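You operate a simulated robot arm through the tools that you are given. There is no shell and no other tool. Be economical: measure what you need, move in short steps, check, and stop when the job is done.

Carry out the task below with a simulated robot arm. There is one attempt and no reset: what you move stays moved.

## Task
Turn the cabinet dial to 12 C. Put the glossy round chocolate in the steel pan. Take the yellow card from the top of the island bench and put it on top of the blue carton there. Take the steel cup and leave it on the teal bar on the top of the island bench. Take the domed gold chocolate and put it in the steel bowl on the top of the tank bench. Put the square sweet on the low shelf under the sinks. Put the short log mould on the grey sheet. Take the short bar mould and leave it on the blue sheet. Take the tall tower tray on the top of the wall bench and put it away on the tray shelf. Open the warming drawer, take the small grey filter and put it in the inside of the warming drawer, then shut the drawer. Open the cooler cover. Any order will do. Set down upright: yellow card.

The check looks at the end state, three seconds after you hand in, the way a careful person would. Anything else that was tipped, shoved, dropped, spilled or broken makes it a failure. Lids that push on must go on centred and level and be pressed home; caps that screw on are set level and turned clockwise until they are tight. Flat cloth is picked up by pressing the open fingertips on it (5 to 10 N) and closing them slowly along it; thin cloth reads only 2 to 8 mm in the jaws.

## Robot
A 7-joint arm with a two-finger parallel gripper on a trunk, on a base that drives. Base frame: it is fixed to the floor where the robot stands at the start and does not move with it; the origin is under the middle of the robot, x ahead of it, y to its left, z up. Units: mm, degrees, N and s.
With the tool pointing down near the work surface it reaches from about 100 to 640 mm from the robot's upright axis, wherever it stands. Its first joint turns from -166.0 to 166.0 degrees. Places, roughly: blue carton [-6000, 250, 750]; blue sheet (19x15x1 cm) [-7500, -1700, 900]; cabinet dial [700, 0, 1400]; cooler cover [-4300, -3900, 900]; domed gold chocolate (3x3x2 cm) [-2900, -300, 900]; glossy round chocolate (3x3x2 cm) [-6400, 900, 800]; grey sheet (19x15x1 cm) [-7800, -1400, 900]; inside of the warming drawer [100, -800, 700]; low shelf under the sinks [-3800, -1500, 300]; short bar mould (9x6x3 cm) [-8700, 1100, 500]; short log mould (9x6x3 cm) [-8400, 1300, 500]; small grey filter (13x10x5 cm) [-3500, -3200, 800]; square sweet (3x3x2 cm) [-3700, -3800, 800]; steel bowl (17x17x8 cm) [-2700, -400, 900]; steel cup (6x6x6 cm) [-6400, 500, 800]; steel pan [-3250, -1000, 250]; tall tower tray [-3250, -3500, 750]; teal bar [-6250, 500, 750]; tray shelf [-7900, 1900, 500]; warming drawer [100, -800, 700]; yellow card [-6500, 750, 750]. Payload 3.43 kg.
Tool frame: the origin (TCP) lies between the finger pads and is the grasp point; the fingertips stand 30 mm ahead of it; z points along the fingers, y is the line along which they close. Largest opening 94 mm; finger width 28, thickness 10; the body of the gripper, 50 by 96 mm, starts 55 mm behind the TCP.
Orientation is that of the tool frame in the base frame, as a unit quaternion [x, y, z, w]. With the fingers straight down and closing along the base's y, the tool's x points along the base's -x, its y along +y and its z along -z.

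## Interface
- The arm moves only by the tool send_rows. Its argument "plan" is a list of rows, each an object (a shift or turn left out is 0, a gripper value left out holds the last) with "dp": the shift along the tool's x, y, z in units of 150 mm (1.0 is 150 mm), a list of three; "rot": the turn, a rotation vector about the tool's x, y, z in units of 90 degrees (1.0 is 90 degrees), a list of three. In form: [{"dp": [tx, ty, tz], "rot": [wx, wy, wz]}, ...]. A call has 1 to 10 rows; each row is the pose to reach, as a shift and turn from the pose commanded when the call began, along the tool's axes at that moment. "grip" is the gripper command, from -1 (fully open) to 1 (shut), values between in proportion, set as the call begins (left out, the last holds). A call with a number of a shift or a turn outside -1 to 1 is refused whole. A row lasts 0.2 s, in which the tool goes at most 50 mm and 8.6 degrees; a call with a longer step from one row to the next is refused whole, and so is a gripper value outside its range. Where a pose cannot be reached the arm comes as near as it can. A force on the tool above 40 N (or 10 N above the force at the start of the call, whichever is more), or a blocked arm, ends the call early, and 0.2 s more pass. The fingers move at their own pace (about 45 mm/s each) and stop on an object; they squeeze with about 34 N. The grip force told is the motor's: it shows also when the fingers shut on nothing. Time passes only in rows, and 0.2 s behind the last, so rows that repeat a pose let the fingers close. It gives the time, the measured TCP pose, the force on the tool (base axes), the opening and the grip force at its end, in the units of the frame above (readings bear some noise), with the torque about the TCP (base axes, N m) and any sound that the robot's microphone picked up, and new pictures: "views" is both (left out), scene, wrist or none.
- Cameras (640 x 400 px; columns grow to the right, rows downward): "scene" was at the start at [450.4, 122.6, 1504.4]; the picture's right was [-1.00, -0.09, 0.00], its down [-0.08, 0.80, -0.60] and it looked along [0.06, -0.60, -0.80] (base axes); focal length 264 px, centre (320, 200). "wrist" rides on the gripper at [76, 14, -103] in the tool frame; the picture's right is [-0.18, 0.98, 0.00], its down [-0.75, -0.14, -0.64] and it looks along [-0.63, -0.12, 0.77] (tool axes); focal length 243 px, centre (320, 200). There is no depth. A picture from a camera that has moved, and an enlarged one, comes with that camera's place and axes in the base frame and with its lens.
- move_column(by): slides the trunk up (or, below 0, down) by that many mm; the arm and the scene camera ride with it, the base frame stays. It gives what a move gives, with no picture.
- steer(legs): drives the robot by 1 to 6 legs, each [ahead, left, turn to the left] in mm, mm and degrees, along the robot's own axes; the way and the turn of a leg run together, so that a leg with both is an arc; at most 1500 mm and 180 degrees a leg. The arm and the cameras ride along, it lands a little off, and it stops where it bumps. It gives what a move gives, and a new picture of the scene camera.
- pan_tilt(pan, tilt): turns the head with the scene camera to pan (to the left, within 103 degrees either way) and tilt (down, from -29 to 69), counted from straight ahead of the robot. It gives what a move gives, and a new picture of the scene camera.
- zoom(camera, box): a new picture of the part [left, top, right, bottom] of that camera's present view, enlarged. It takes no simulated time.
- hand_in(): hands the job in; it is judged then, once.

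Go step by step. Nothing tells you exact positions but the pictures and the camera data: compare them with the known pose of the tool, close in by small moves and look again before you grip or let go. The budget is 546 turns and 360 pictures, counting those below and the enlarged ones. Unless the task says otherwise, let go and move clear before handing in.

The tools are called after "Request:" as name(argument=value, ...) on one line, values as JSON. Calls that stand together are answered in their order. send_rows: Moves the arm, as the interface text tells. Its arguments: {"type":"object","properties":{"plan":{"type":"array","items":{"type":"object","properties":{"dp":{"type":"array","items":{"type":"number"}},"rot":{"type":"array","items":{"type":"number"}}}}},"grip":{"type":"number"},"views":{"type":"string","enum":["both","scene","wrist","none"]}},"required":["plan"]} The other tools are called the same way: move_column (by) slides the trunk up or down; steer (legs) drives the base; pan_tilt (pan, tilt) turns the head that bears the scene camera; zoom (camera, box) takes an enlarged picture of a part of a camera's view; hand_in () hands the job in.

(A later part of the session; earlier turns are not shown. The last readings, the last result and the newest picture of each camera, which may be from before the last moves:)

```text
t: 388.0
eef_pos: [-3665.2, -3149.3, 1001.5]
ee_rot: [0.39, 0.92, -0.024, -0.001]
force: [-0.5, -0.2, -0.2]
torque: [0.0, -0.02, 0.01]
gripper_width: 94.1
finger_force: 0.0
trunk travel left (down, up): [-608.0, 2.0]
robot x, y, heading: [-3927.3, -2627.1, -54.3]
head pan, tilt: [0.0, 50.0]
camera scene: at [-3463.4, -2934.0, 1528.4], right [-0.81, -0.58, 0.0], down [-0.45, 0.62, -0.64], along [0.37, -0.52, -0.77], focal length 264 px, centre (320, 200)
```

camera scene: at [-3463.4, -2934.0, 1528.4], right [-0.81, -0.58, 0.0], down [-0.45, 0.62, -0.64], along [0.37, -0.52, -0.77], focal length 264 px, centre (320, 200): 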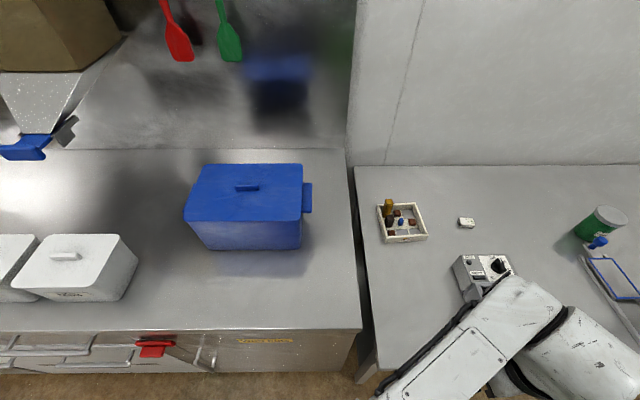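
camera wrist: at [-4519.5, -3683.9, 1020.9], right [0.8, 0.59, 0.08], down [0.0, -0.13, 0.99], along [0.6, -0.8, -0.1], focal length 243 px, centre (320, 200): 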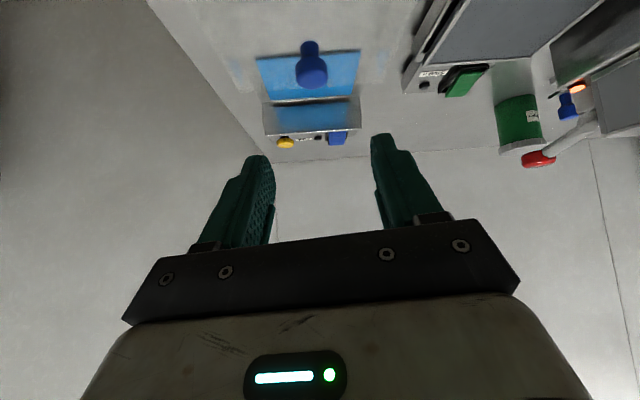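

Request:
steer(legs=[[405, 0, 0]])

Request:
zoom(camera="wrist", box=[0, 0, 640, 400])

```text
t: 390.4
eef_pos: [-3455.3, -3446.1, 1000.2]
ee_rot: [0.392, 0.92, -0.026, 0.0]
force: [0.1, -0.3, 0.8]
torque: [0.01, -0.02, 0.04]
gripper_width: 93.9
finger_force: 0.1
trunk travel left (down, up): [-608.0, 2.0]
robot x, y, heading: [-3713.2, -2922.0, -54.5]
head pan, tilt: [0.0, 50.0]
stopped in leg 1: the robot was blocked; the commanded pose is now the measured one
camera scene: at [-3252.4, -3230.9, 1528.3], right [-0.81, -0.58, 0.0], down [-0.45, 0.62, -0.64], along [0.37, -0.52, -0.77], focal length 264 px, centre (320, 200)
```

scene: 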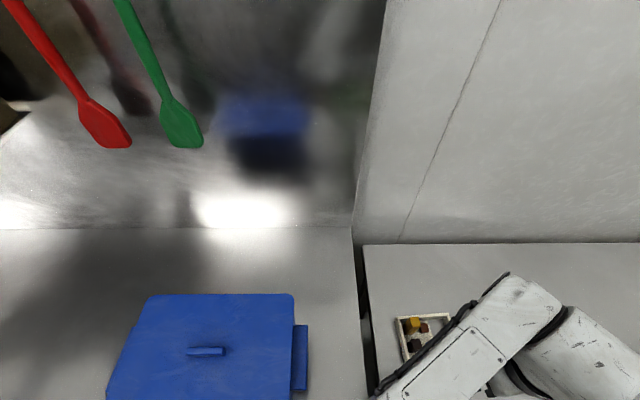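

```text
1.00 times, centred on (320, 200) of wrist (not enlarged: the box is as wide or as high as the picture)
camera zoom: at [-3494.3, -3375.9, 1102.5], right [0.84, 0.55, -0.04], down [0.43, -0.61, 0.66], along [0.34, -0.57, -0.75], focal length 243 px, centre (320, 200)
```

zoom: 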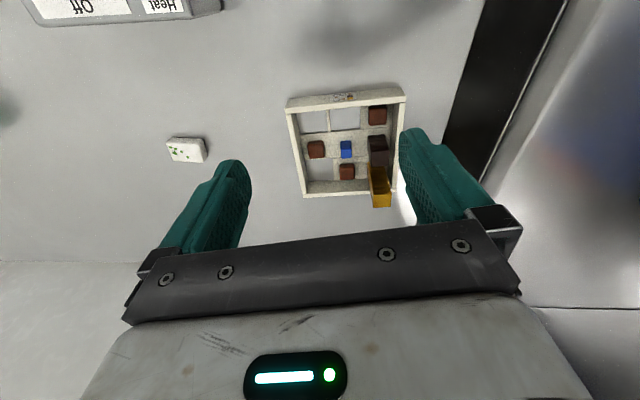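

Request:
steer(legs=[[-12, 0, 0]])

Request:
zoom(camera="wrist", box=[250, 75, 450, 220])

```text
t: 391.1
eef_pos: [-3461.5, -3437.3, 1000.9]
ee_rot: [0.392, 0.92, -0.025, -0.002]
force: [0.8, 1.3, 0.4]
torque: [0.02, 0.01, -0.02]
gripper_width: 93.8
finger_force: 0.0
trunk travel left (down, up): [-608.0, 2.0]
robot x, y, heading: [-3719.6, -2912.4, -54.2]
head pan, tilt: [0.0, 50.0]
camera scene: at [-3259.5, -3220.9, 1528.4], right [-0.81, -0.58, 0.0], down [-0.45, 0.62, -0.64], along [0.37, -0.52, -0.77], focal length 264 px, centre (320, 200)
```

scene: 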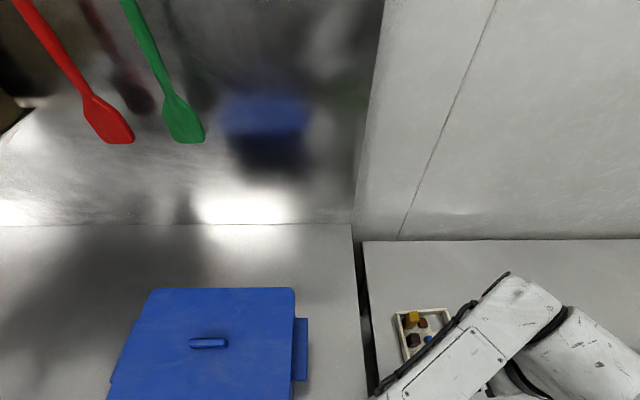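

```text
2.76 times, centred on (350, 148) of wrist
camera zoom: at [-3501.4, -3365.9, 1102.6], right [0.84, 0.55, -0.04], down [0.43, -0.61, 0.66], along [0.34, -0.57, -0.75], focal length 669 px, centre (237, 345)
```

zoom: 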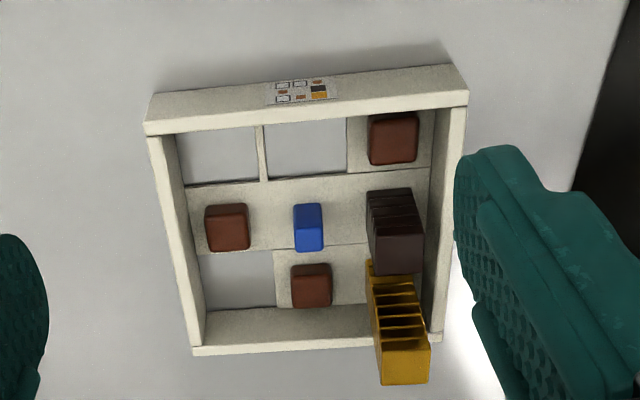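

I see the tray's label wall faces me, with an empty compartment behind its middle. I'll pinch that front wall; first rotate the tool so the fingers close across it.

Request:
send_rows(plan=[{"rot": [0, 0, -0.095]}, {"rot": [0, 0, -0.19]}, {"rot": [0, 0, -0.285]}, {"rot": [0, 0, -0.38]}, {"rot": [0, 0, -0.475]}, {"rot": [0, 0, -0.57]}, {"rot": [0, 0, -0.665]}, {"rot": [0, 0, -0.76]}, {"rot": [0, 0, -0.855]}, {"rot": [0, 0, -0.95]}], views="wrist")

```text
t: 393.3
eef_pos: [-3461.2, -3437.2, 1002.5]
ee_rot: [-0.338, 0.941, -0.017, -0.018]
force: [-0.1, 0.6, 0.2]
torque: [0.02, 0.01, 0.0]
gripper_width: 94.1
finger_force: 0.1
trunk travel left (down, up): [-608.0, 2.0]
robot x, y, heading: [-3722.5, -2912.2, -54.4]
head pan, tilt: [0.0, 50.0]
camera wrist: at [-3526.5, -3468.1, 1107.6], right [-0.48, 0.87, -0.03], down [0.68, 0.4, 0.61], along [0.55, 0.27, -0.79], focal length 243 px, centre (320, 200)
```

wrist: 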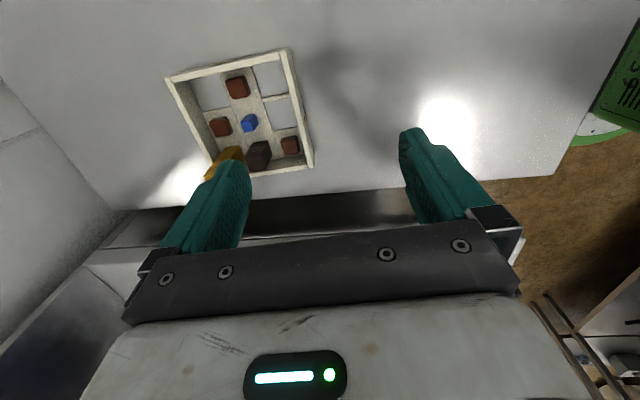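

Now above: align on the wall's middle and descend part way.

Request:
send_rows(plan=[{"dp": [-0.03, -0.08, 0.1], "rot": [-0.005, -0.01, 0]}, {"dp": [-0.05, -0.16, 0.3], "rot": [-0.01, -0.02, 0]}, {"dp": [-0.08, -0.244, 0.5], "rot": [-0.013, -0.029, 0]}, {"dp": [-0.09, -0.24, 0.7], "rot": [-0.013, -0.029, 0]}, {"dp": [-0.11, -0.23, 0.8], "rot": [-0.013, -0.029, 0]}], grip=-0.2, views="wrist")

```text
t: 394.5
eef_pos: [-3429.8, -3458.6, 882.2]
ee_rot: [-0.336, 0.942, -0.001, 0.0]
force: [-0.3, 0.2, 0.2]
torque: [0.01, 0.0, -0.01]
gripper_width: 56.4
finger_force: 0.1
trunk travel left (down, up): [-608.0, 2.0]
robot x, y, heading: [-3721.6, -2912.0, -54.5]
head pan, tilt: [0.0, 50.0]
camera wrist: at [-3496.9, -3494.3, 985.5], right [-0.48, 0.88, 0.0], down [0.67, 0.37, 0.64], along [0.56, 0.31, -0.77], focal length 243 px, centre (320, 200)
```

wrist: 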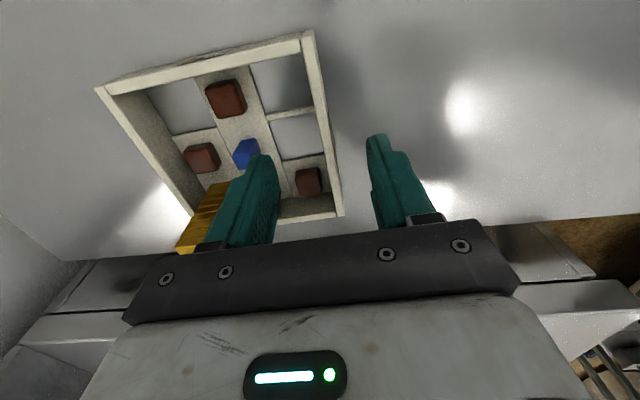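

Aligned over the middle cell. Narrow the fingers and descend astride the wall.

Request:
send_rows(plan=[{"dp": [0.02, 0.02, 0]}, {"dp": [0.02, 0.02, 0]}, {"dp": [0.02, 0.02, 0.1]}, {"dp": [0.02, 0.02, 0.19]}], grip=0.22, views="wrist")

```text
t: 395.5
eef_pos: [-3434.3, -3456.2, 853.5]
ee_rot: [-0.337, 0.941, 0.0, 0.0]
force: [-0.6, -0.6, -0.7]
torque: [-0.01, 0.03, 0.01]
gripper_width: 36.7
finger_force: 0.1
trunk travel left (down, up): [-608.0, 2.0]
robot x, y, heading: [-3720.2, -2910.3, -54.4]
head pan, tilt: [0.0, 50.0]
camera wrist: at [-3501.4, -3493.2, 956.9], right [-0.48, 0.88, 0.0], down [0.67, 0.37, 0.64], along [0.56, 0.31, -0.77], focal length 243 px, centre (320, 200)
```

wrist: 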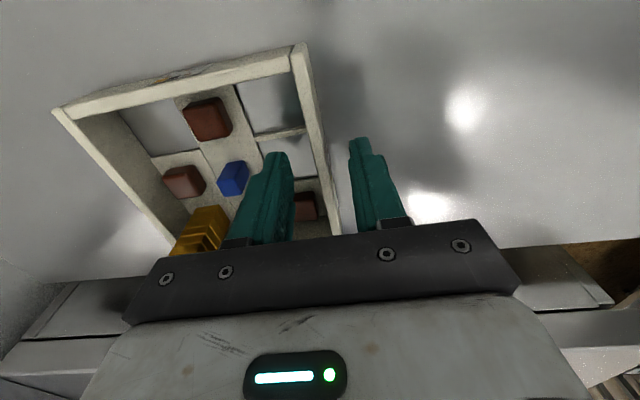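

Request:
send_rows(plan=[{"dp": [0, 0, 0.05]}, {"dp": [0, 0, 0.09]}, {"dp": [0, 0, 0.12]}, {"dp": [0, 0, 0.14]}, {"dp": [0, 0, 0.16]}, {"dp": [0, 0, 0.18]}], views="wrist")

```text
t: 396.7
eef_pos: [-3433.1, -3457.9, 834.4]
ee_rot: [-0.337, 0.942, -0.003, -0.001]
force: [0.3, 6.7, 21.2]
torque: [-0.32, -0.08, 0.01]
gripper_width: 34.0
finger_force: 0.0
trunk travel left (down, up): [-608.0, 2.0]
robot x, y, heading: [-3719.9, -2912.6, -54.2]
head pan, tilt: [0.0, 50.0]
stopped in row 5: the force on the tool passed its limit at 47 N (the readings are from after the stop); the commanded pose is now the measured one
camera wrist: at [-3499.8, -3493.6, 939.3], right [-0.48, 0.88, -0.01], down [0.67, 0.37, 0.64], along [0.56, 0.3, -0.77], focal length 243 px, centre (320, 200)
```

wrist: 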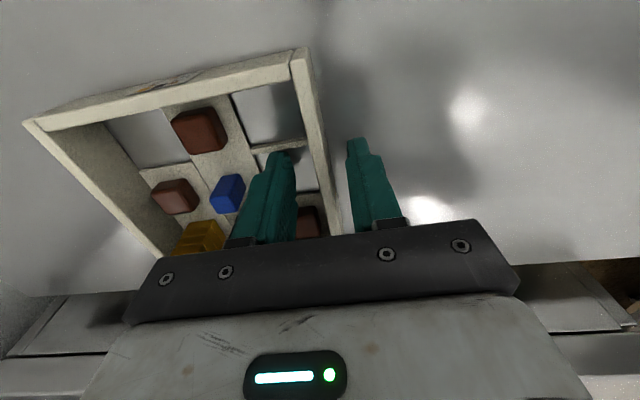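

Request:
send_rows(plan=[{"dp": [0, 0, -0.012]}, {"dp": [0, 0, -0.012]}, {"dp": [0, 0, -0.012]}, {"dp": [0, 0, -0.012]}, {"dp": [0, 0, -0.012]}], grip=1, views="none")

Request:
send_rows(plan=[{"dp": [0, 0, -0.02]}, {"dp": [0, 0, -0.04]}, {"dp": [0, 0, -0.07]}, {"dp": [0, 0, -0.1]}, {"dp": [0, 0, -0.13]}, {"dp": [0, 0, -0.17]}], views="wrist")

```text
t: 397.9
eef_pos: [-3432.3, -3459.1, 837.1]
ee_rot: [-0.337, 0.941, -0.005, -0.002]
force: [-1.8, -0.7, 34.2]
torque: [0.16, 0.04, -0.09]
gripper_width: 6.5
finger_force: 34.6
trunk travel left (down, up): [-608.0, 2.0]
robot x, y, heading: [-3720.8, -2915.8, -54.7]
head pan, tilt: [0.0, 50.0]
```

```text
t: 399.3
eef_pos: [-3432.5, -3458.8, 862.8]
ee_rot: [-0.337, 0.942, -0.003, -0.001]
force: [0.6, -0.2, -1.2]
torque: [0.07, 0.1, -0.01]
gripper_width: 6.4
finger_force: 34.1
trunk travel left (down, up): [-608.0, 2.0]
robot x, y, heading: [-3721.3, -2914.7, -54.5]
head pan, tilt: [0.0, 50.0]
camera wrist: at [-3499.7, -3494.2, 965.8], right [-0.48, 0.88, -0.01], down [0.67, 0.37, 0.64], along [0.56, 0.3, -0.77], focal length 243 px, centre (320, 200)
```

wrist: 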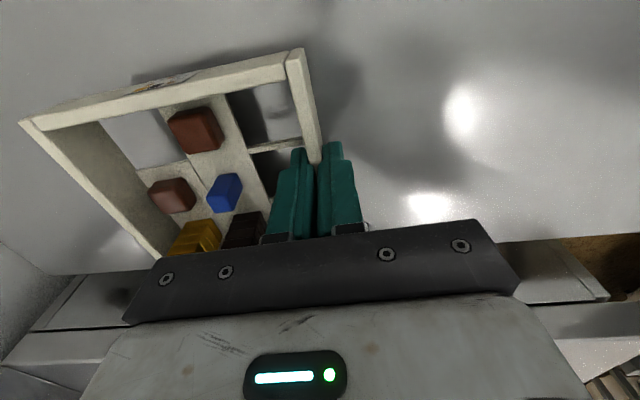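

The tray is lifted level and light. I raise it further, gently.

Request:
send_rows(plan=[{"dp": [0, 0, -0.1]}, {"dp": [0, 0, -0.22]}, {"dp": [0, 0, -0.34]}, {"dp": [0, 0, -0.46]}, {"dp": [0, 0, -0.58]}, {"dp": [0, 0, -0.7]}, {"dp": [0, 0, -0.8]}], views="wrist")

```text
t: 400.9
eef_pos: [-3431.7, -3457.2, 979.8]
ee_rot: [-0.337, 0.942, -0.002, -0.002]
force: [-0.3, 0.9, -0.8]
torque: [0.07, 0.13, -0.02]
gripper_width: 6.3
finger_force: 34.2
trunk travel left (down, up): [-608.0, 2.0]
robot x, y, heading: [-3723.6, -2910.5, -54.6]
head pan, tilt: [0.0, 50.0]
camera wrist: at [-3498.9, -3493.8, 1084.0], right [-0.48, 0.88, -0.01], down [0.67, 0.37, 0.64], along [0.56, 0.3, -0.77], focal length 243 px, centre (320, 200)
```

wrist: 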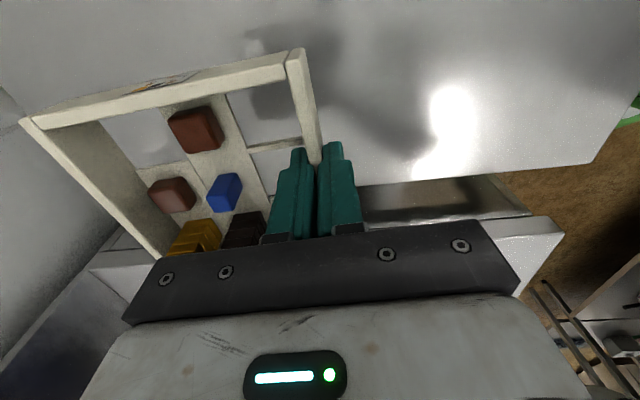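

I pull the arm in, then back out and turn to face along the corridor.

Request:
send_rows(plan=[{"dp": [0, 0.1, 0]}, {"dp": [0, 0.25, 0]}, {"dp": [0, 0.4, 0]}, {"dp": [0, 0.55, 0]}, {"dp": [0, 0.7, 0]}, {"dp": [0, 0.85, 0]}], views="none")

Request:
steer(legs=[[-400, 0, 0], [0, 0, 90]])

Request:
zoom(camera="wrist", box=[0, 0, 640, 400])

```text
t: 402.3
eef_pos: [-3512.3, -3358.0, 980.1]
ee_rot: [-0.337, 0.942, -0.003, -0.002]
force: [0.5, 0.7, -1.2]
torque: [0.07, 0.08, 0.0]
gripper_width: 6.5
finger_force: 33.8
trunk travel left (down, up): [-608.0, 2.0]
robot x, y, heading: [-3723.2, -2912.1, -54.5]
head pan, tilt: [0.0, 50.0]
```

```text
t: 408.7
eef_pos: [-3514.5, -2370.1, 981.2]
ee_rot: [0.905, -0.425, 0.002, -0.002]
force: [-0.3, 0.3, -1.3]
torque: [-0.1, 0.09, 0.02]
gripper_width: 6.2
finger_force: 34.2
trunk travel left (down, up): [-608.0, 2.0]
robot x, y, heading: [-3960.7, -2580.2, 35.8]
head pan, tilt: [0.0, 50.0]
camera scene: at [-3651.0, -2116.0, 1528.4], right [0.59, -0.81, 0.0], down [-0.62, -0.45, -0.64], along [0.52, 0.38, -0.77], focal length 264 px, centre (320, 200)
```

scene: 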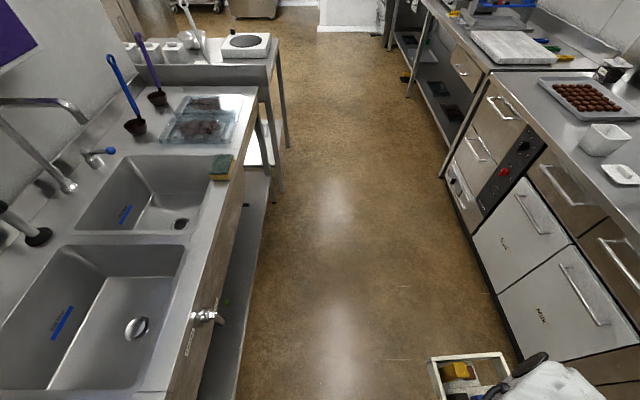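

```text
1.00 times, centred on (320, 200) of wrist (not enlarged: the box is as wide or as high as the picture)
camera zoom: at [-3476.3, -2435.7, 1084.0], right [-0.87, -0.49, -0.01], down [-0.38, 0.67, 0.64], along [-0.31, 0.56, -0.77], focal length 243 px, centre (320, 200)
```

zoom: 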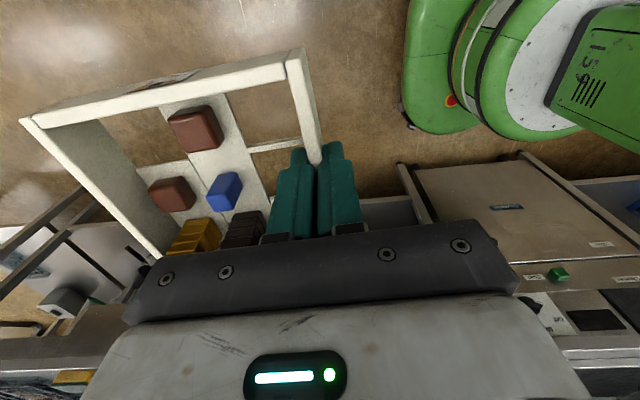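

Stable. I drive out of the corridor, then around into the main room.

Request:
steer(legs=[[1500, 0, 0], [1500, 0, 0], [130, 0, 0], [0, 1000, 0], [0, 0, 180]])

Request:
pan_tilt(pan=-30, tilt=20)

```text
t: 436.2
eef_pos: [-2440.2, -148.8, 979.7]
ee_rot: [0.423, 0.906, -0.002, -0.003]
force: [-0.4, 0.2, -2.1]
torque: [0.12, -0.08, 0.02]
gripper_width: 6.4
finger_force: 34.0
trunk travel left (down, up): [-608.0, 2.0]
robot x, y, heading: [-1999.6, 63.5, -143.8]
head pan, tilt: [0.0, 50.0]
camera scene: at [-2299.9, -398.5, 1528.4], right [-0.59, 0.81, 0.0], down [0.62, 0.45, -0.64], along [-0.52, -0.38, -0.77], focal length 264 px, centre (320, 200)
```

scene: 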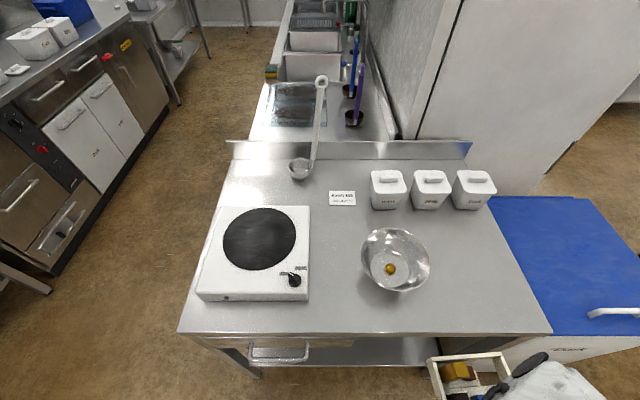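

```text
t: 437.1
eef_pos: [-2441.4, -149.4, 981.0]
ee_rot: [0.423, 0.906, -0.001, -0.002]
force: [-0.5, 0.6, -1.0]
torque: [0.11, -0.02, -0.01]
gripper_width: 6.7
finger_force: 33.3
trunk travel left (down, up): [-608.0, 2.0]
robot x, y, heading: [-1991.1, 65.7, -143.9]
head pan, tilt: [-30.0, 20.0]
camera scene: at [-2330.3, -363.1, 1573.9], right [-0.11, 0.99, 0.0], down [0.34, 0.04, -0.94], along [-0.93, -0.1, -0.34], focal length 264 px, centre (320, 200)
```

scene: 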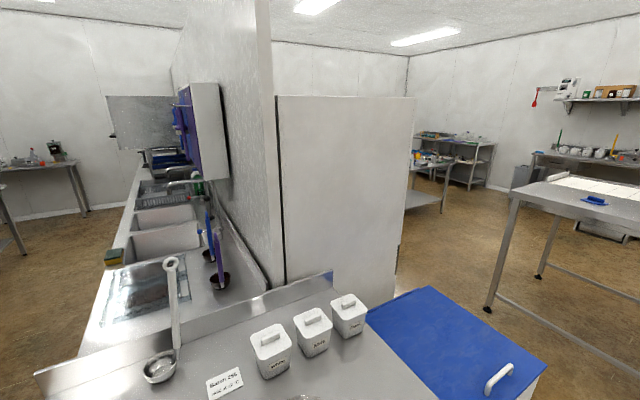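

Request:
steer(legs=[[0, -1380, 0]])

Request:
pan_tilt(pan=-10, tilt=20)

```text
t: 443.9
eef_pos: [-3244.7, 942.5, 980.4]
ee_rot: [0.418, 0.908, -0.002, -0.003]
force: [0.2, -0.2, -0.9]
torque: [0.15, -0.09, -0.02]
gripper_width: 6.4
finger_force: 33.6
trunk travel left (down, up): [-608.0, 2.0]
robot x, y, heading: [-2797.5, 1159.9, -142.9]
head pan, tilt: [-30.0, 20.0]
camera scene: at [-3132.5, 729.2, 1574.0], right [-0.12, 0.99, 0.0], down [0.34, 0.04, -0.94], along [-0.93, -0.11, -0.34], focal length 264 px, centre (320, 200)
```

scene: 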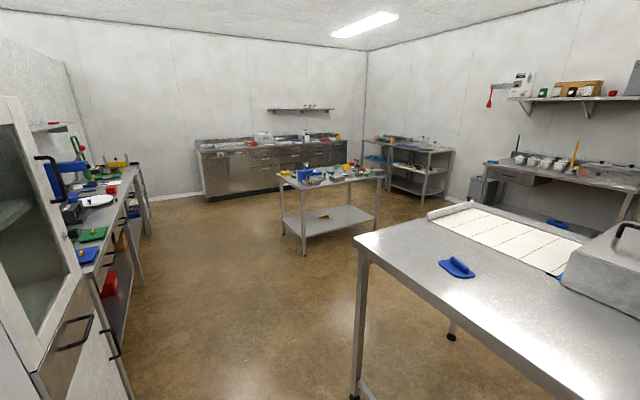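

```text
t: 444.8
eef_pos: [-3244.9, 942.2, 979.7]
ee_rot: [0.418, 0.908, -0.001, -0.003]
force: [0.6, 1.5, -0.8]
torque: [0.11, -0.06, -0.04]
gripper_width: 6.4
finger_force: 34.2
trunk travel left (down, up): [-608.0, 2.0]
robot x, y, heading: [-2805.5, 1157.8, -143.3]
head pan, tilt: [-10.0, 20.0]
camera scene: at [-3123.3, 698.4, 1574.0], right [-0.45, 0.89, 0.0], down [0.31, 0.15, -0.94], along [-0.84, -0.42, -0.34], focal length 264 px, centre (320, 200)
```

scene: 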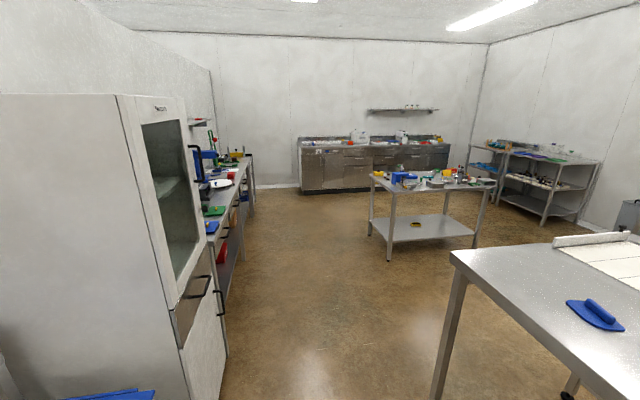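

I see the island bench, racks on the far wall, and the shelving. I drive along and then toward the racks.

Request:
steer(legs=[[1450, 0, 0], [480, 0, 0], [0, -1400, 0]])

Request:
pan_tilt(pan=-60, tilt=20)

```text
t: 461.2
eef_pos: [-5653.6, 967.3, 981.0]
ee_rot: [0.419, 0.908, -0.002, -0.003]
force: [0.0, 0.5, -1.6]
torque: [0.09, -0.05, -0.01]
gripper_width: 6.4
finger_force: 33.5
trunk travel left (down, up): [-608.0, 2.0]
robot x, y, heading: [-5211.9, 1176.8, -143.7]
head pan, tilt: [-10.0, 20.0]
camera scene: at [-5532.6, 721.8, 1574.0], right [-0.45, 0.89, 0.0], down [0.31, 0.15, -0.94], along [-0.84, -0.42, -0.34], focal length 264 px, centre (320, 200)
```

scene: 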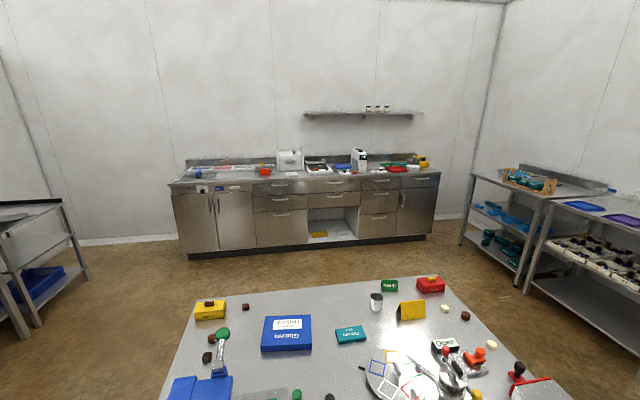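

```text
t: 462.3
eef_pos: [-5653.2, 965.7, 978.9]
ee_rot: [0.419, 0.908, -0.001, -0.003]
force: [1.1, -0.7, -1.1]
torque: [0.12, -0.06, 0.0]
gripper_width: 6.3
finger_force: 34.0
trunk travel left (down, up): [-608.0, 2.0]
robot x, y, heading: [-5210.4, 1179.4, -143.4]
head pan, tilt: [-60.0, 20.0]
camera scene: at [-5534.8, 800.5, 1574.0], right [0.4, 0.92, 0.0], down [0.31, -0.14, -0.94], along [-0.86, 0.37, -0.34], focal length 264 px, centre (320, 200)
```

scene: 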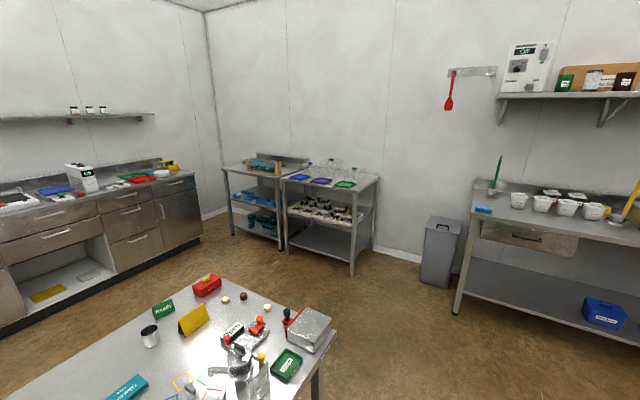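

Request:
zoom(camera="scene", box=[210, 140, 400, 280])

```text
2.86 times, centred on (305, 210) of scene
camera zoom: at [-5534.8, 800.5, 1574.0], right [0.4, 0.92, 0.0], down [0.31, -0.14, -0.94], along [-0.86, 0.37, -0.34], focal length 753 px, centre (363, 171)
```

zoom: 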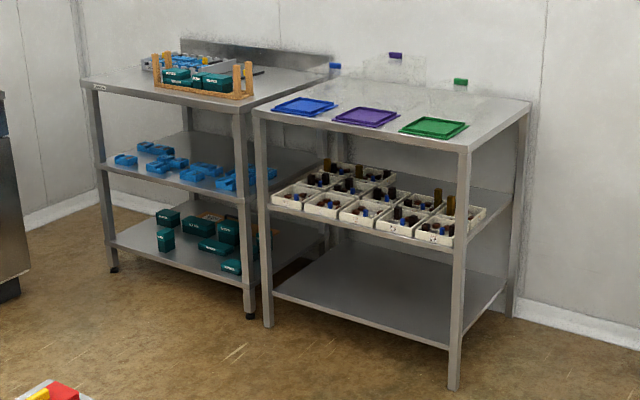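

The tray shelf is the middle shelf of the right-hand rack, holding similar trays. I drive over to face it.

Request:
steer(legs=[[0, -1000, 0], [0, 0, -90], [0, 1450, 0]])

Request:
pan_tilt(pan=10, tilt=45)

```text
t: 478.2
eef_pos: [-7186.3, 1568.2, 979.6]
ee_rot: [0.939, 0.343, 0.0, -0.003]
force: [0.5, -0.8, -1.4]
torque: [-0.08, -0.08, 0.0]
gripper_width: 6.5
finger_force: 34.1
trunk travel left (down, up): [-608.0, 2.0]
robot x, y, heading: [-6969.8, 1125.1, 126.5]
head pan, tilt: [-60.0, 20.0]
camera scene: at [-7353.1, 1451.6, 1574.0], right [0.92, -0.4, 0.0], down [-0.14, -0.31, -0.94], along [0.38, 0.86, -0.34], focal length 264 px, centre (320, 200)
```

scene: 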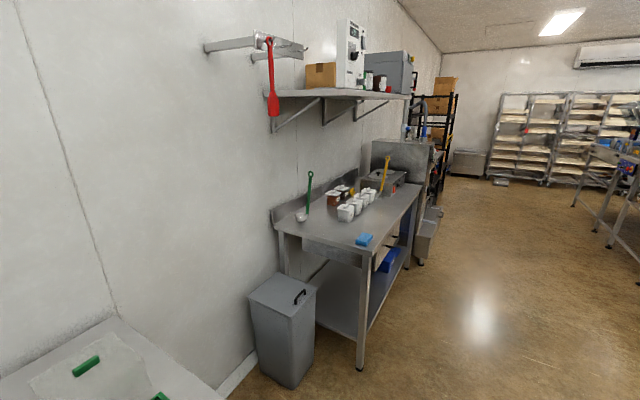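

```text
t: 479.6
eef_pos: [-7187.9, 1569.0, 980.0]
ee_rot: [0.939, 0.344, 0.001, -0.004]
force: [0.8, -0.5, -2.1]
torque: [-0.07, -0.09, 0.01]
gripper_width: 6.3
finger_force: 34.1
trunk travel left (down, up): [-608.0, 2.0]
robot x, y, heading: [-6971.8, 1126.0, 126.3]
head pan, tilt: [10.0, 45.0]
camera scene: at [-7449.3, 1422.5, 1535.3], right [0.69, 0.72, 0.0], down [0.51, -0.49, -0.71], along [-0.51, 0.49, -0.71], focal length 264 px, centre (320, 200)
```

scene: 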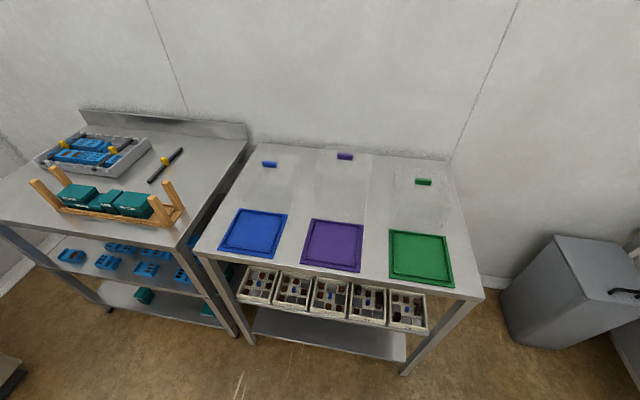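

The front row of the tray shelf looks full, so I lower the trunk to look for the gap in the back row.

Request:
move_column(by=-400)

Request:
pan_tilt(pan=5, tilt=30)

Request:
zoom(camera="scene", box=[200, 130, 440, 280])

```text
t: 483.4
eef_pos: [-7186.1, 1567.6, 580.0]
ee_rot: [0.939, 0.344, 0.0, -0.003]
force: [0.9, -0.4, -1.4]
torque: [-0.06, -0.09, 0.0]
gripper_width: 6.3
finger_force: 34.1
trunk travel left (down, up): [-208.0, 402.0]
robot x, y, heading: [-6972.6, 1127.5, 126.1]
head pan, tilt: [10.0, 45.0]
```

```text
t: 484.2
eef_pos: [-7186.3, 1567.1, 580.0]
ee_rot: [0.939, 0.344, 0.0, -0.002]
force: [0.1, 0.0, -1.3]
torque: [-0.07, -0.08, 0.01]
gripper_width: 6.3
finger_force: 34.1
trunk travel left (down, up): [-208.0, 402.0]
robot x, y, heading: [-6974.3, 1123.3, 126.4]
head pan, tilt: [5.0, 30.0]
camera scene: at [-7450.2, 1434.1, 1157.9], right [0.75, 0.66, 0.0], down [0.33, -0.38, -0.87], along [-0.57, 0.65, -0.5], focal length 264 px, centre (320, 200)
```

scene: 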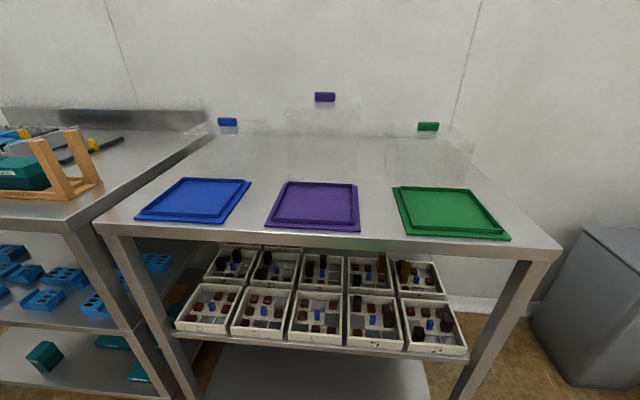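

```text
2.67 times, centred on (320, 205) of scene
camera zoom: at [-7450.2, 1434.1, 1157.9], right [0.75, 0.66, 0.0], down [0.33, -0.38, -0.87], along [-0.57, 0.65, -0.5], focal length 703 px, centre (320, 187)
```

zoom: 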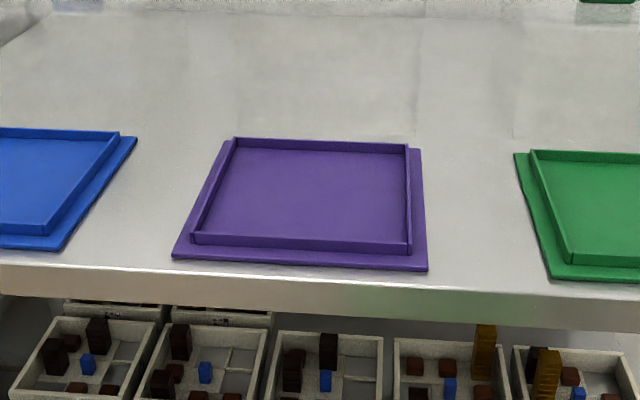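

The two front rows are full and a third row at the back holds only two trays. I lower further to see the free space at the back.

Request:
move_column(by=-200)

Request:
pan_tilt(pan=0, tilt=30)

Request:
zoom(camera="scene", box=[160, 190, 480, 390])

```text
t: 486.3
eef_pos: [-7187.0, 1566.7, 378.7]
ee_rot: [0.939, 0.344, 0.0, -0.003]
force: [0.5, -0.6, -1.2]
torque: [-0.08, -0.11, 0.01]
gripper_width: 6.7
finger_force: 34.7
trunk travel left (down, up): [-8.0, 602.0]
robot x, y, heading: [-6971.3, 1126.8, 126.3]
head pan, tilt: [5.0, 30.0]
```

```text
t: 487.0
eef_pos: [-7186.5, 1567.7, 380.2]
ee_rot: [0.939, 0.344, 0.001, -0.003]
force: [0.2, 0.4, -1.1]
torque: [-0.07, -0.12, -0.01]
gripper_width: 6.5
finger_force: 34.4
trunk travel left (down, up): [-8.0, 602.0]
robot x, y, heading: [-6971.0, 1125.3, 126.2]
head pan, tilt: [0.0, 30.0]
camera scene: at [-7444.0, 1439.1, 957.9], right [0.81, 0.59, 0.0], down [0.3, -0.4, -0.87], along [-0.51, 0.7, -0.5], focal length 264 px, centre (320, 200)
```

scene: 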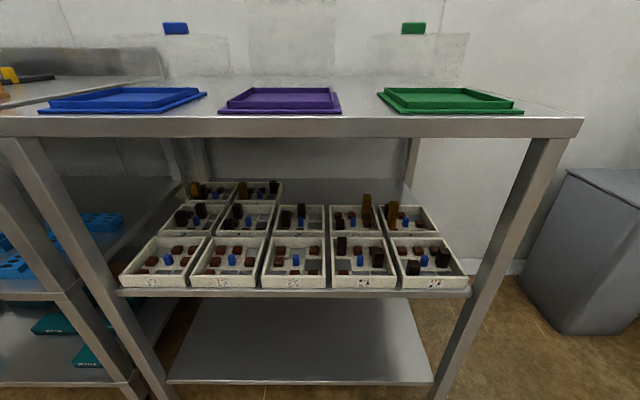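

```text
2.00 times, centred on (320, 290) of scene
camera zoom: at [-7444.0, 1439.1, 957.9], right [0.81, 0.59, 0.0], down [0.3, -0.4, -0.87], along [-0.51, 0.7, -0.5], focal length 527 px, centre (320, 20)
```

zoom: 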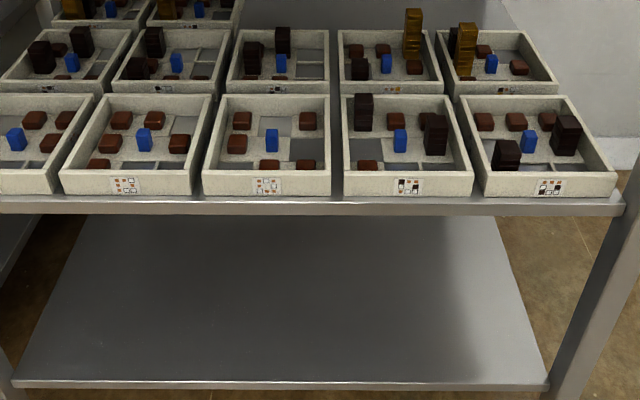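

The free slots are in the third (back) row, 335 mm under the top. That needs a flatter grip, so I'll set the tray down on the nearby bench and regrip it by a side wall. First raise and look at that bench.

Request:
move_column(by=400)

Request:
move_column(by=200)

Request:
steer(legs=[[0, -1250, 0]])

Request:
pan_tilt(pan=0, tilt=35)

```text
t: 490.8
eef_pos: [-7186.6, 1567.8, 780.5]
ee_rot: [0.939, 0.343, 0.001, -0.002]
force: [0.6, 0.4, -1.2]
torque: [-0.05, -0.11, 0.01]
gripper_width: 6.5
finger_force: 33.4
trunk travel left (down, up): [-408.0, 202.0]
robot x, y, heading: [-6975.6, 1124.5, 126.2]
head pan, tilt: [0.0, 30.0]
```

```text
t: 493.0
eef_pos: [-7186.8, 1567.7, 979.9]
ee_rot: [0.939, 0.344, 0.001, -0.003]
force: [-0.8, -0.8, -1.2]
torque: [-0.08, -0.08, -0.04]
gripper_width: 6.4
finger_force: 34.4
trunk travel left (down, up): [-608.0, 2.0]
robot x, y, heading: [-6973.7, 1121.4, 126.4]
head pan, tilt: [0.0, 30.0]
```

```text
t: 499.3
eef_pos: [-6179.7, 2300.9, 981.2]
ee_rot: [0.94, 0.34, 0.002, -0.003]
force: [0.6, -0.9, -2.2]
torque: [-0.1, -0.09, -0.03]
gripper_width: 6.2
finger_force: 34.1
trunk travel left (down, up): [-608.0, 2.0]
robot x, y, heading: [-5967.0, 1857.9, 125.6]
head pan, tilt: [0.0, 30.0]
camera scene: at [-6437.0, 2175.8, 1557.9], right [0.81, 0.59, 0.0], down [0.29, -0.41, -0.87], along [-0.51, 0.7, -0.5], focal length 264 px, centre (320, 200)
```

scene: 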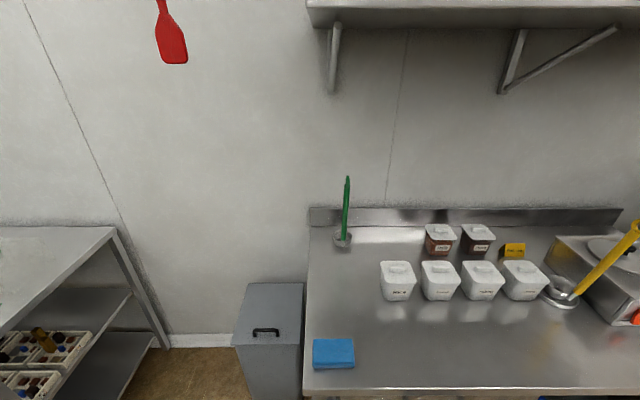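

```text
t: 499.9
eef_pos: [-6180.0, 2302.1, 980.1]
ee_rot: [0.941, 0.339, 0.001, -0.003]
force: [0.4, 0.4, -1.6]
torque: [-0.11, -0.11, 0.03]
gripper_width: 6.4
finger_force: 33.8
trunk travel left (down, up): [-608.0, 2.0]
robot x, y, heading: [-5966.8, 1856.4, 126.2]
head pan, tilt: [0.0, 35.0]
camera scene: at [-6435.5, 2173.9, 1550.2], right [0.81, 0.59, 0.0], down [0.34, -0.46, -0.82], along [-0.48, 0.66, -0.57], focal length 264 px, centre (320, 200)
```

scene: 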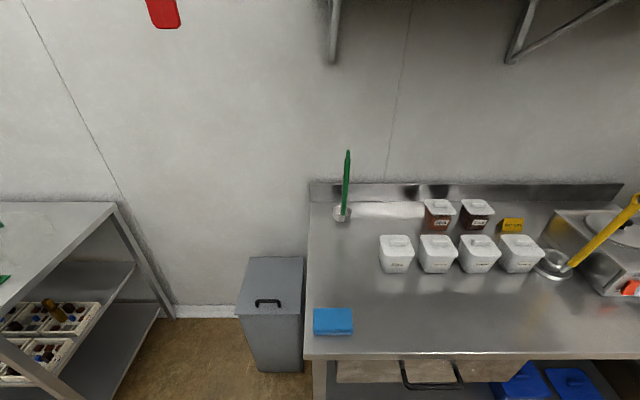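

There's free space at the bench's front. I move ahead and lower the tray onto it.

Request:
steer(legs=[[395, -20, 0]])

Request:
zoom(camera="wrist", box=[0, 0, 640, 400])

Request:
pan_tilt(pan=-30, tilt=55)

```text
t: 502.4
eef_pos: [-6385.7, 2632.2, 980.2]
ee_rot: [0.942, 0.337, 0.001, -0.003]
force: [0.4, -0.5, -1.4]
torque: [-0.04, -0.11, 0.0]
gripper_width: 6.5
finger_force: 34.0
trunk travel left (down, up): [-608.0, 2.0]
robot x, y, heading: [-6178.1, 2187.1, 125.4]
head pan, tilt: [0.0, 35.0]
camera scene: at [-6644.0, 2505.8, 1550.2], right [0.81, 0.58, 0.0], down [0.33, -0.47, -0.82], along [-0.48, 0.67, -0.57], focal length 264 px, centre (320, 200)
```

scene: 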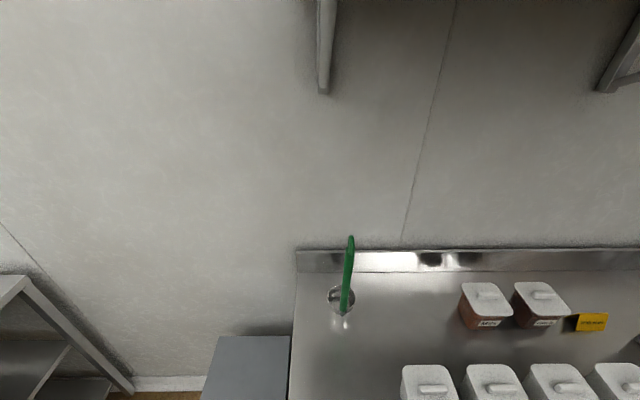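

```text
1.00 times, centred on (320, 200) of wrist (not enlarged: the box is as wide or as high as the picture)
camera zoom: at [-6317.5, 2669.6, 1084.0], right [0.48, -0.88, -0.01], down [-0.67, -0.37, 0.64], along [-0.56, -0.3, -0.77], focal length 243 px, centre (320, 200)
```

zoom: 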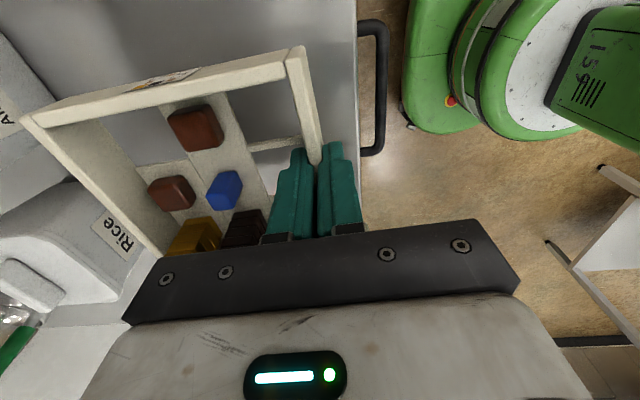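

```text
t: 503.3
eef_pos: [-6386.4, 2631.5, 979.9]
ee_rot: [0.942, 0.336, 0.001, -0.003]
force: [-0.4, -0.5, -1.1]
torque: [-0.04, -0.12, -0.01]
gripper_width: 6.1
finger_force: 33.7
trunk travel left (down, up): [-608.0, 2.0]
robot x, y, heading: [-6180.8, 2188.5, 125.6]
head pan, tilt: [-30.0, 55.0]
camera scene: at [-6599.8, 2505.9, 1521.9], right [1.0, 0.1, 0.0], down [0.08, -0.82, -0.57], along [-0.05, 0.57, -0.82], focal length 264 px, centre (320, 200)
```

scene: 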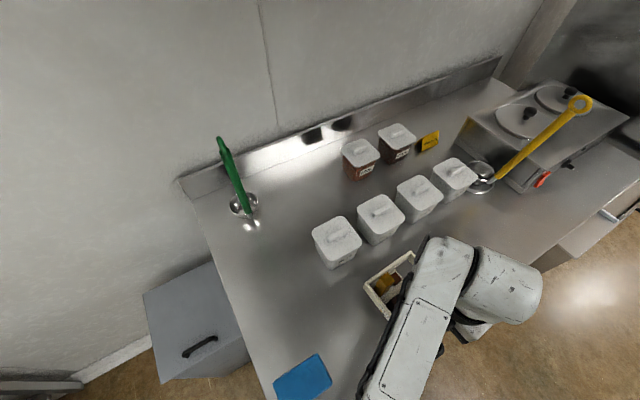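

The tray has room. Lower until it touches.

Request:
send_rows(plan=[{"dp": [0, 0, 0.1]}, {"dp": [0, 0, 0.2]}, {"dp": [0, 0, 0.3]}, {"dp": [0, 0, 0.38]}, {"dp": [0, 0, 0.44]}, {"dp": [0, 0, 0.49]}, {"dp": [0, 0, 0.54]}, {"dp": [0, 0, 0.59]}, {"dp": [0, 0, 0.64]}], views="none")

```text
t: 504.6
eef_pos: [-6385.6, 2632.6, 916.1]
ee_rot: [0.942, 0.335, 0.004, -0.005]
force: [-1.4, -4.5, 24.2]
torque: [-0.81, 0.64, 0.02]
gripper_width: 6.6
finger_force: 33.8
trunk travel left (down, up): [-608.0, 2.0]
robot x, y, heading: [-6177.4, 2183.4, 125.5]
head pan, tilt: [-30.0, 55.0]
stopped in row 6: the force on the tool passed its limit at 59 N (the readings are from after the stop); the commanded pose is now the measured one
```

Touched at z≈915. Release and rise.

Request:
send_rows(plan=[{"dp": [0, 0, 0]}, {"dp": [0, 0, 0]}, {"dp": [0, 0, 0]}, {"dp": [0, 0, -0.1]}, {"dp": [0, 0, -0.3]}, {"dp": [0, 0, -0.5]}], grip=0.3, views="wrist")

```text
t: 506.0
eef_pos: [-6386.5, 2631.9, 989.2]
ee_rot: [0.942, 0.336, 0.003, -0.004]
force: [-0.6, 0.2, 0.0]
torque: [-0.01, 0.0, -0.01]
gripper_width: 32.8
finger_force: 0.1
trunk travel left (down, up): [-608.0, 2.0]
robot x, y, heading: [-6179.1, 2185.6, 125.3]
head pan, tilt: [-30.0, 55.0]
camera wrist: at [-6317.9, 2668.9, 1094.3], right [0.48, -0.88, -0.01], down [-0.67, -0.38, 0.64], along [-0.56, -0.3, -0.77], focal length 243 px, centre (320, 200)
```

wrist: 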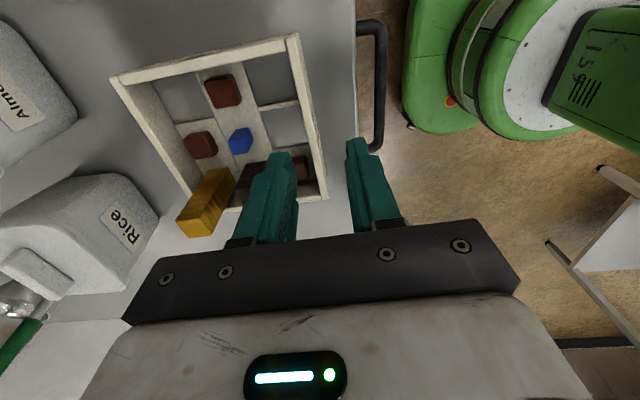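

The tray sits on the bench. Now I reorient: yaw so the fingers close sideways, then pitch toward horizontal with the camera on top.

Request:
steer(legs=[[-200, 0, 0]])

Request:
send_rows(plan=[{"rot": [0, 0, -0.095]}, {"rot": [0, 0, -0.19]}, {"rot": [0, 0, -0.285]}, {"rot": [0, 0, -0.38]}, {"rot": [0, 0, -0.475]}, {"rot": [0, 0, -0.57]}, {"rot": [0, 0, -0.665]}, {"rot": [0, 0, -0.76]}, {"rot": [0, 0, -0.855]}, {"rot": [0, 0, -0.95]}], views="none")

```text
t: 507.6
eef_pos: [-6271.6, 2471.1, 989.8]
ee_rot: [0.941, 0.337, 0.003, -0.005]
force: [-0.1, -0.6, 1.0]
torque: [0.0, 0.01, -0.01]
gripper_width: 32.8
finger_force: 0.0
trunk travel left (down, up): [-608.0, 2.0]
robot x, y, heading: [-6061.4, 2023.6, 125.7]
head pan, tilt: [-30.0, 55.0]
camera scene: at [-6486.2, 2344.6, 1521.9], right [1.0, 0.1, 0.0], down [0.08, -0.82, -0.57], along [-0.06, 0.57, -0.82], focal length 264 px, centre (320, 200)
```

scene: 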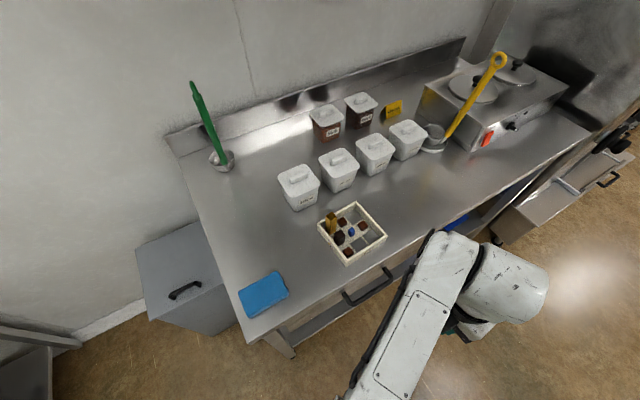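

```text
t: 509.8
eef_pos: [-6383.6, 2403.9, 985.7]
ee_rot: [0.477, 0.879, 0.003, -0.006]
force: [-0.1, -0.3, -0.4]
torque: [-0.01, -0.01, -0.01]
gripper_width: 32.9
finger_force: 0.2
out of reach, approached as far as the arm can: row 5, 6, 7, 8, 9, 10
trunk travel left (down, up): [-608.0, 2.0]
robot x, y, heading: [-6064.0, 2027.6, 125.7]
head pan, tilt: [-30.0, 55.0]
```

The yaw is reached (with a shift). Now pitch up 65° about the finger line.

Request:
send_rows(plan=[{"rot": [0, 0.09, 0]}, {"rot": [0, 0.18, 0]}, {"rot": [0, 0.27, 0]}, {"rot": [0, 0.36, 0]}, {"rot": [0, 0.45, 0]}, {"rot": [0, 0.54, 0]}, {"rot": [0, 0.63, 0]}, {"rot": [0, 0.71, 0]}], views="scene")

```text
t: 511.6
eef_pos: [-6459.0, 2362.7, 1040.6]
ee_rot: [0.391, 0.752, 0.249, -0.468]
force: [-0.1, -0.5, 0.3]
torque: [0.0, -0.01, -0.02]
gripper_width: 32.9
finger_force: 0.0
out of reach, approached as far as the arm can: row 1, 2, 3, 4, 5, 6, 7, 8
trunk travel left (down, up): [-608.0, 2.0]
robot x, y, heading: [-6060.1, 2023.5, 125.8]
head pan, tilt: [-30.0, 55.0]
camera scene: at [-6486.4, 2343.1, 1522.1], right [1.0, 0.1, 0.0], down [0.08, -0.81, -0.57], along [-0.06, 0.57, -0.82], focal length 264 px, centre (320, 200)
```

scene: 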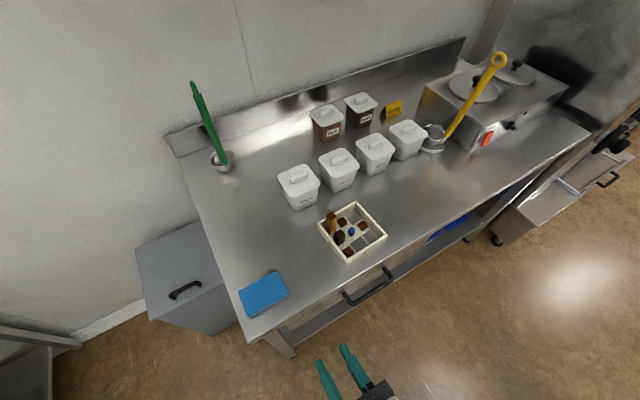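

The tool is now pitched −26° with the camera on top. I line up with the tray's right wall.

Request:
steer(legs=[[0, -267, 0], [70, 0, 0]])

Request:
move_column(by=-95)

Request:
zoom(camera="wrist", box=[0, 0, 640, 400])

```text
t: 514.1
eef_pos: [-6285.3, 2576.0, 1039.3]
ee_rot: [0.391, 0.753, 0.248, -0.468]
force: [-0.6, -0.4, -1.1]
torque: [0.01, -0.01, -0.01]
gripper_width: 33.2
finger_force: 0.0
trunk travel left (down, up): [-608.0, 2.0]
robot x, y, heading: [-5888.3, 2236.2, 125.7]
head pan, tilt: [-30.0, 55.0]
camera scene: at [-6311.6, 2555.8, 1522.0], right [0.99, 0.1, 0.0], down [0.08, -0.81, -0.57], along [-0.06, 0.57, -0.82], focal length 264 px, centre (320, 200)
```

scene: 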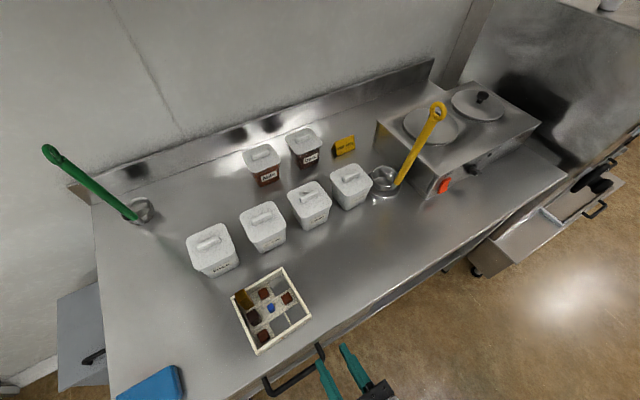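

```text
t: 515.4
eef_pos: [-6286.1, 2575.3, 944.5]
ee_rot: [0.391, 0.752, 0.249, -0.469]
force: [-0.1, -0.3, -0.3]
torque: [0.01, 0.01, 0.01]
gripper_width: 33.1
finger_force: 0.1
trunk travel left (down, up): [-513.0, 97.0]
robot x, y, heading: [-5889.3, 2233.7, 125.7]
head pan, tilt: [-30.0, 55.0]
```

```text
1.00 times, centred on (320, 200) of wrist (not enlarged: the box is as wide or as high as the picture)
camera zoom: at [-6240.4, 2536.1, 1058.7], right [0.85, 0.5, -0.16], down [0.41, -0.82, -0.4], along [-0.33, 0.28, -0.9], focal length 243 px, centre (320, 200)
```

zoom: 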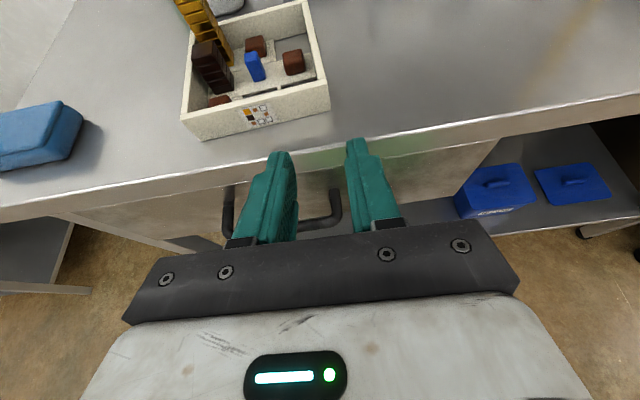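

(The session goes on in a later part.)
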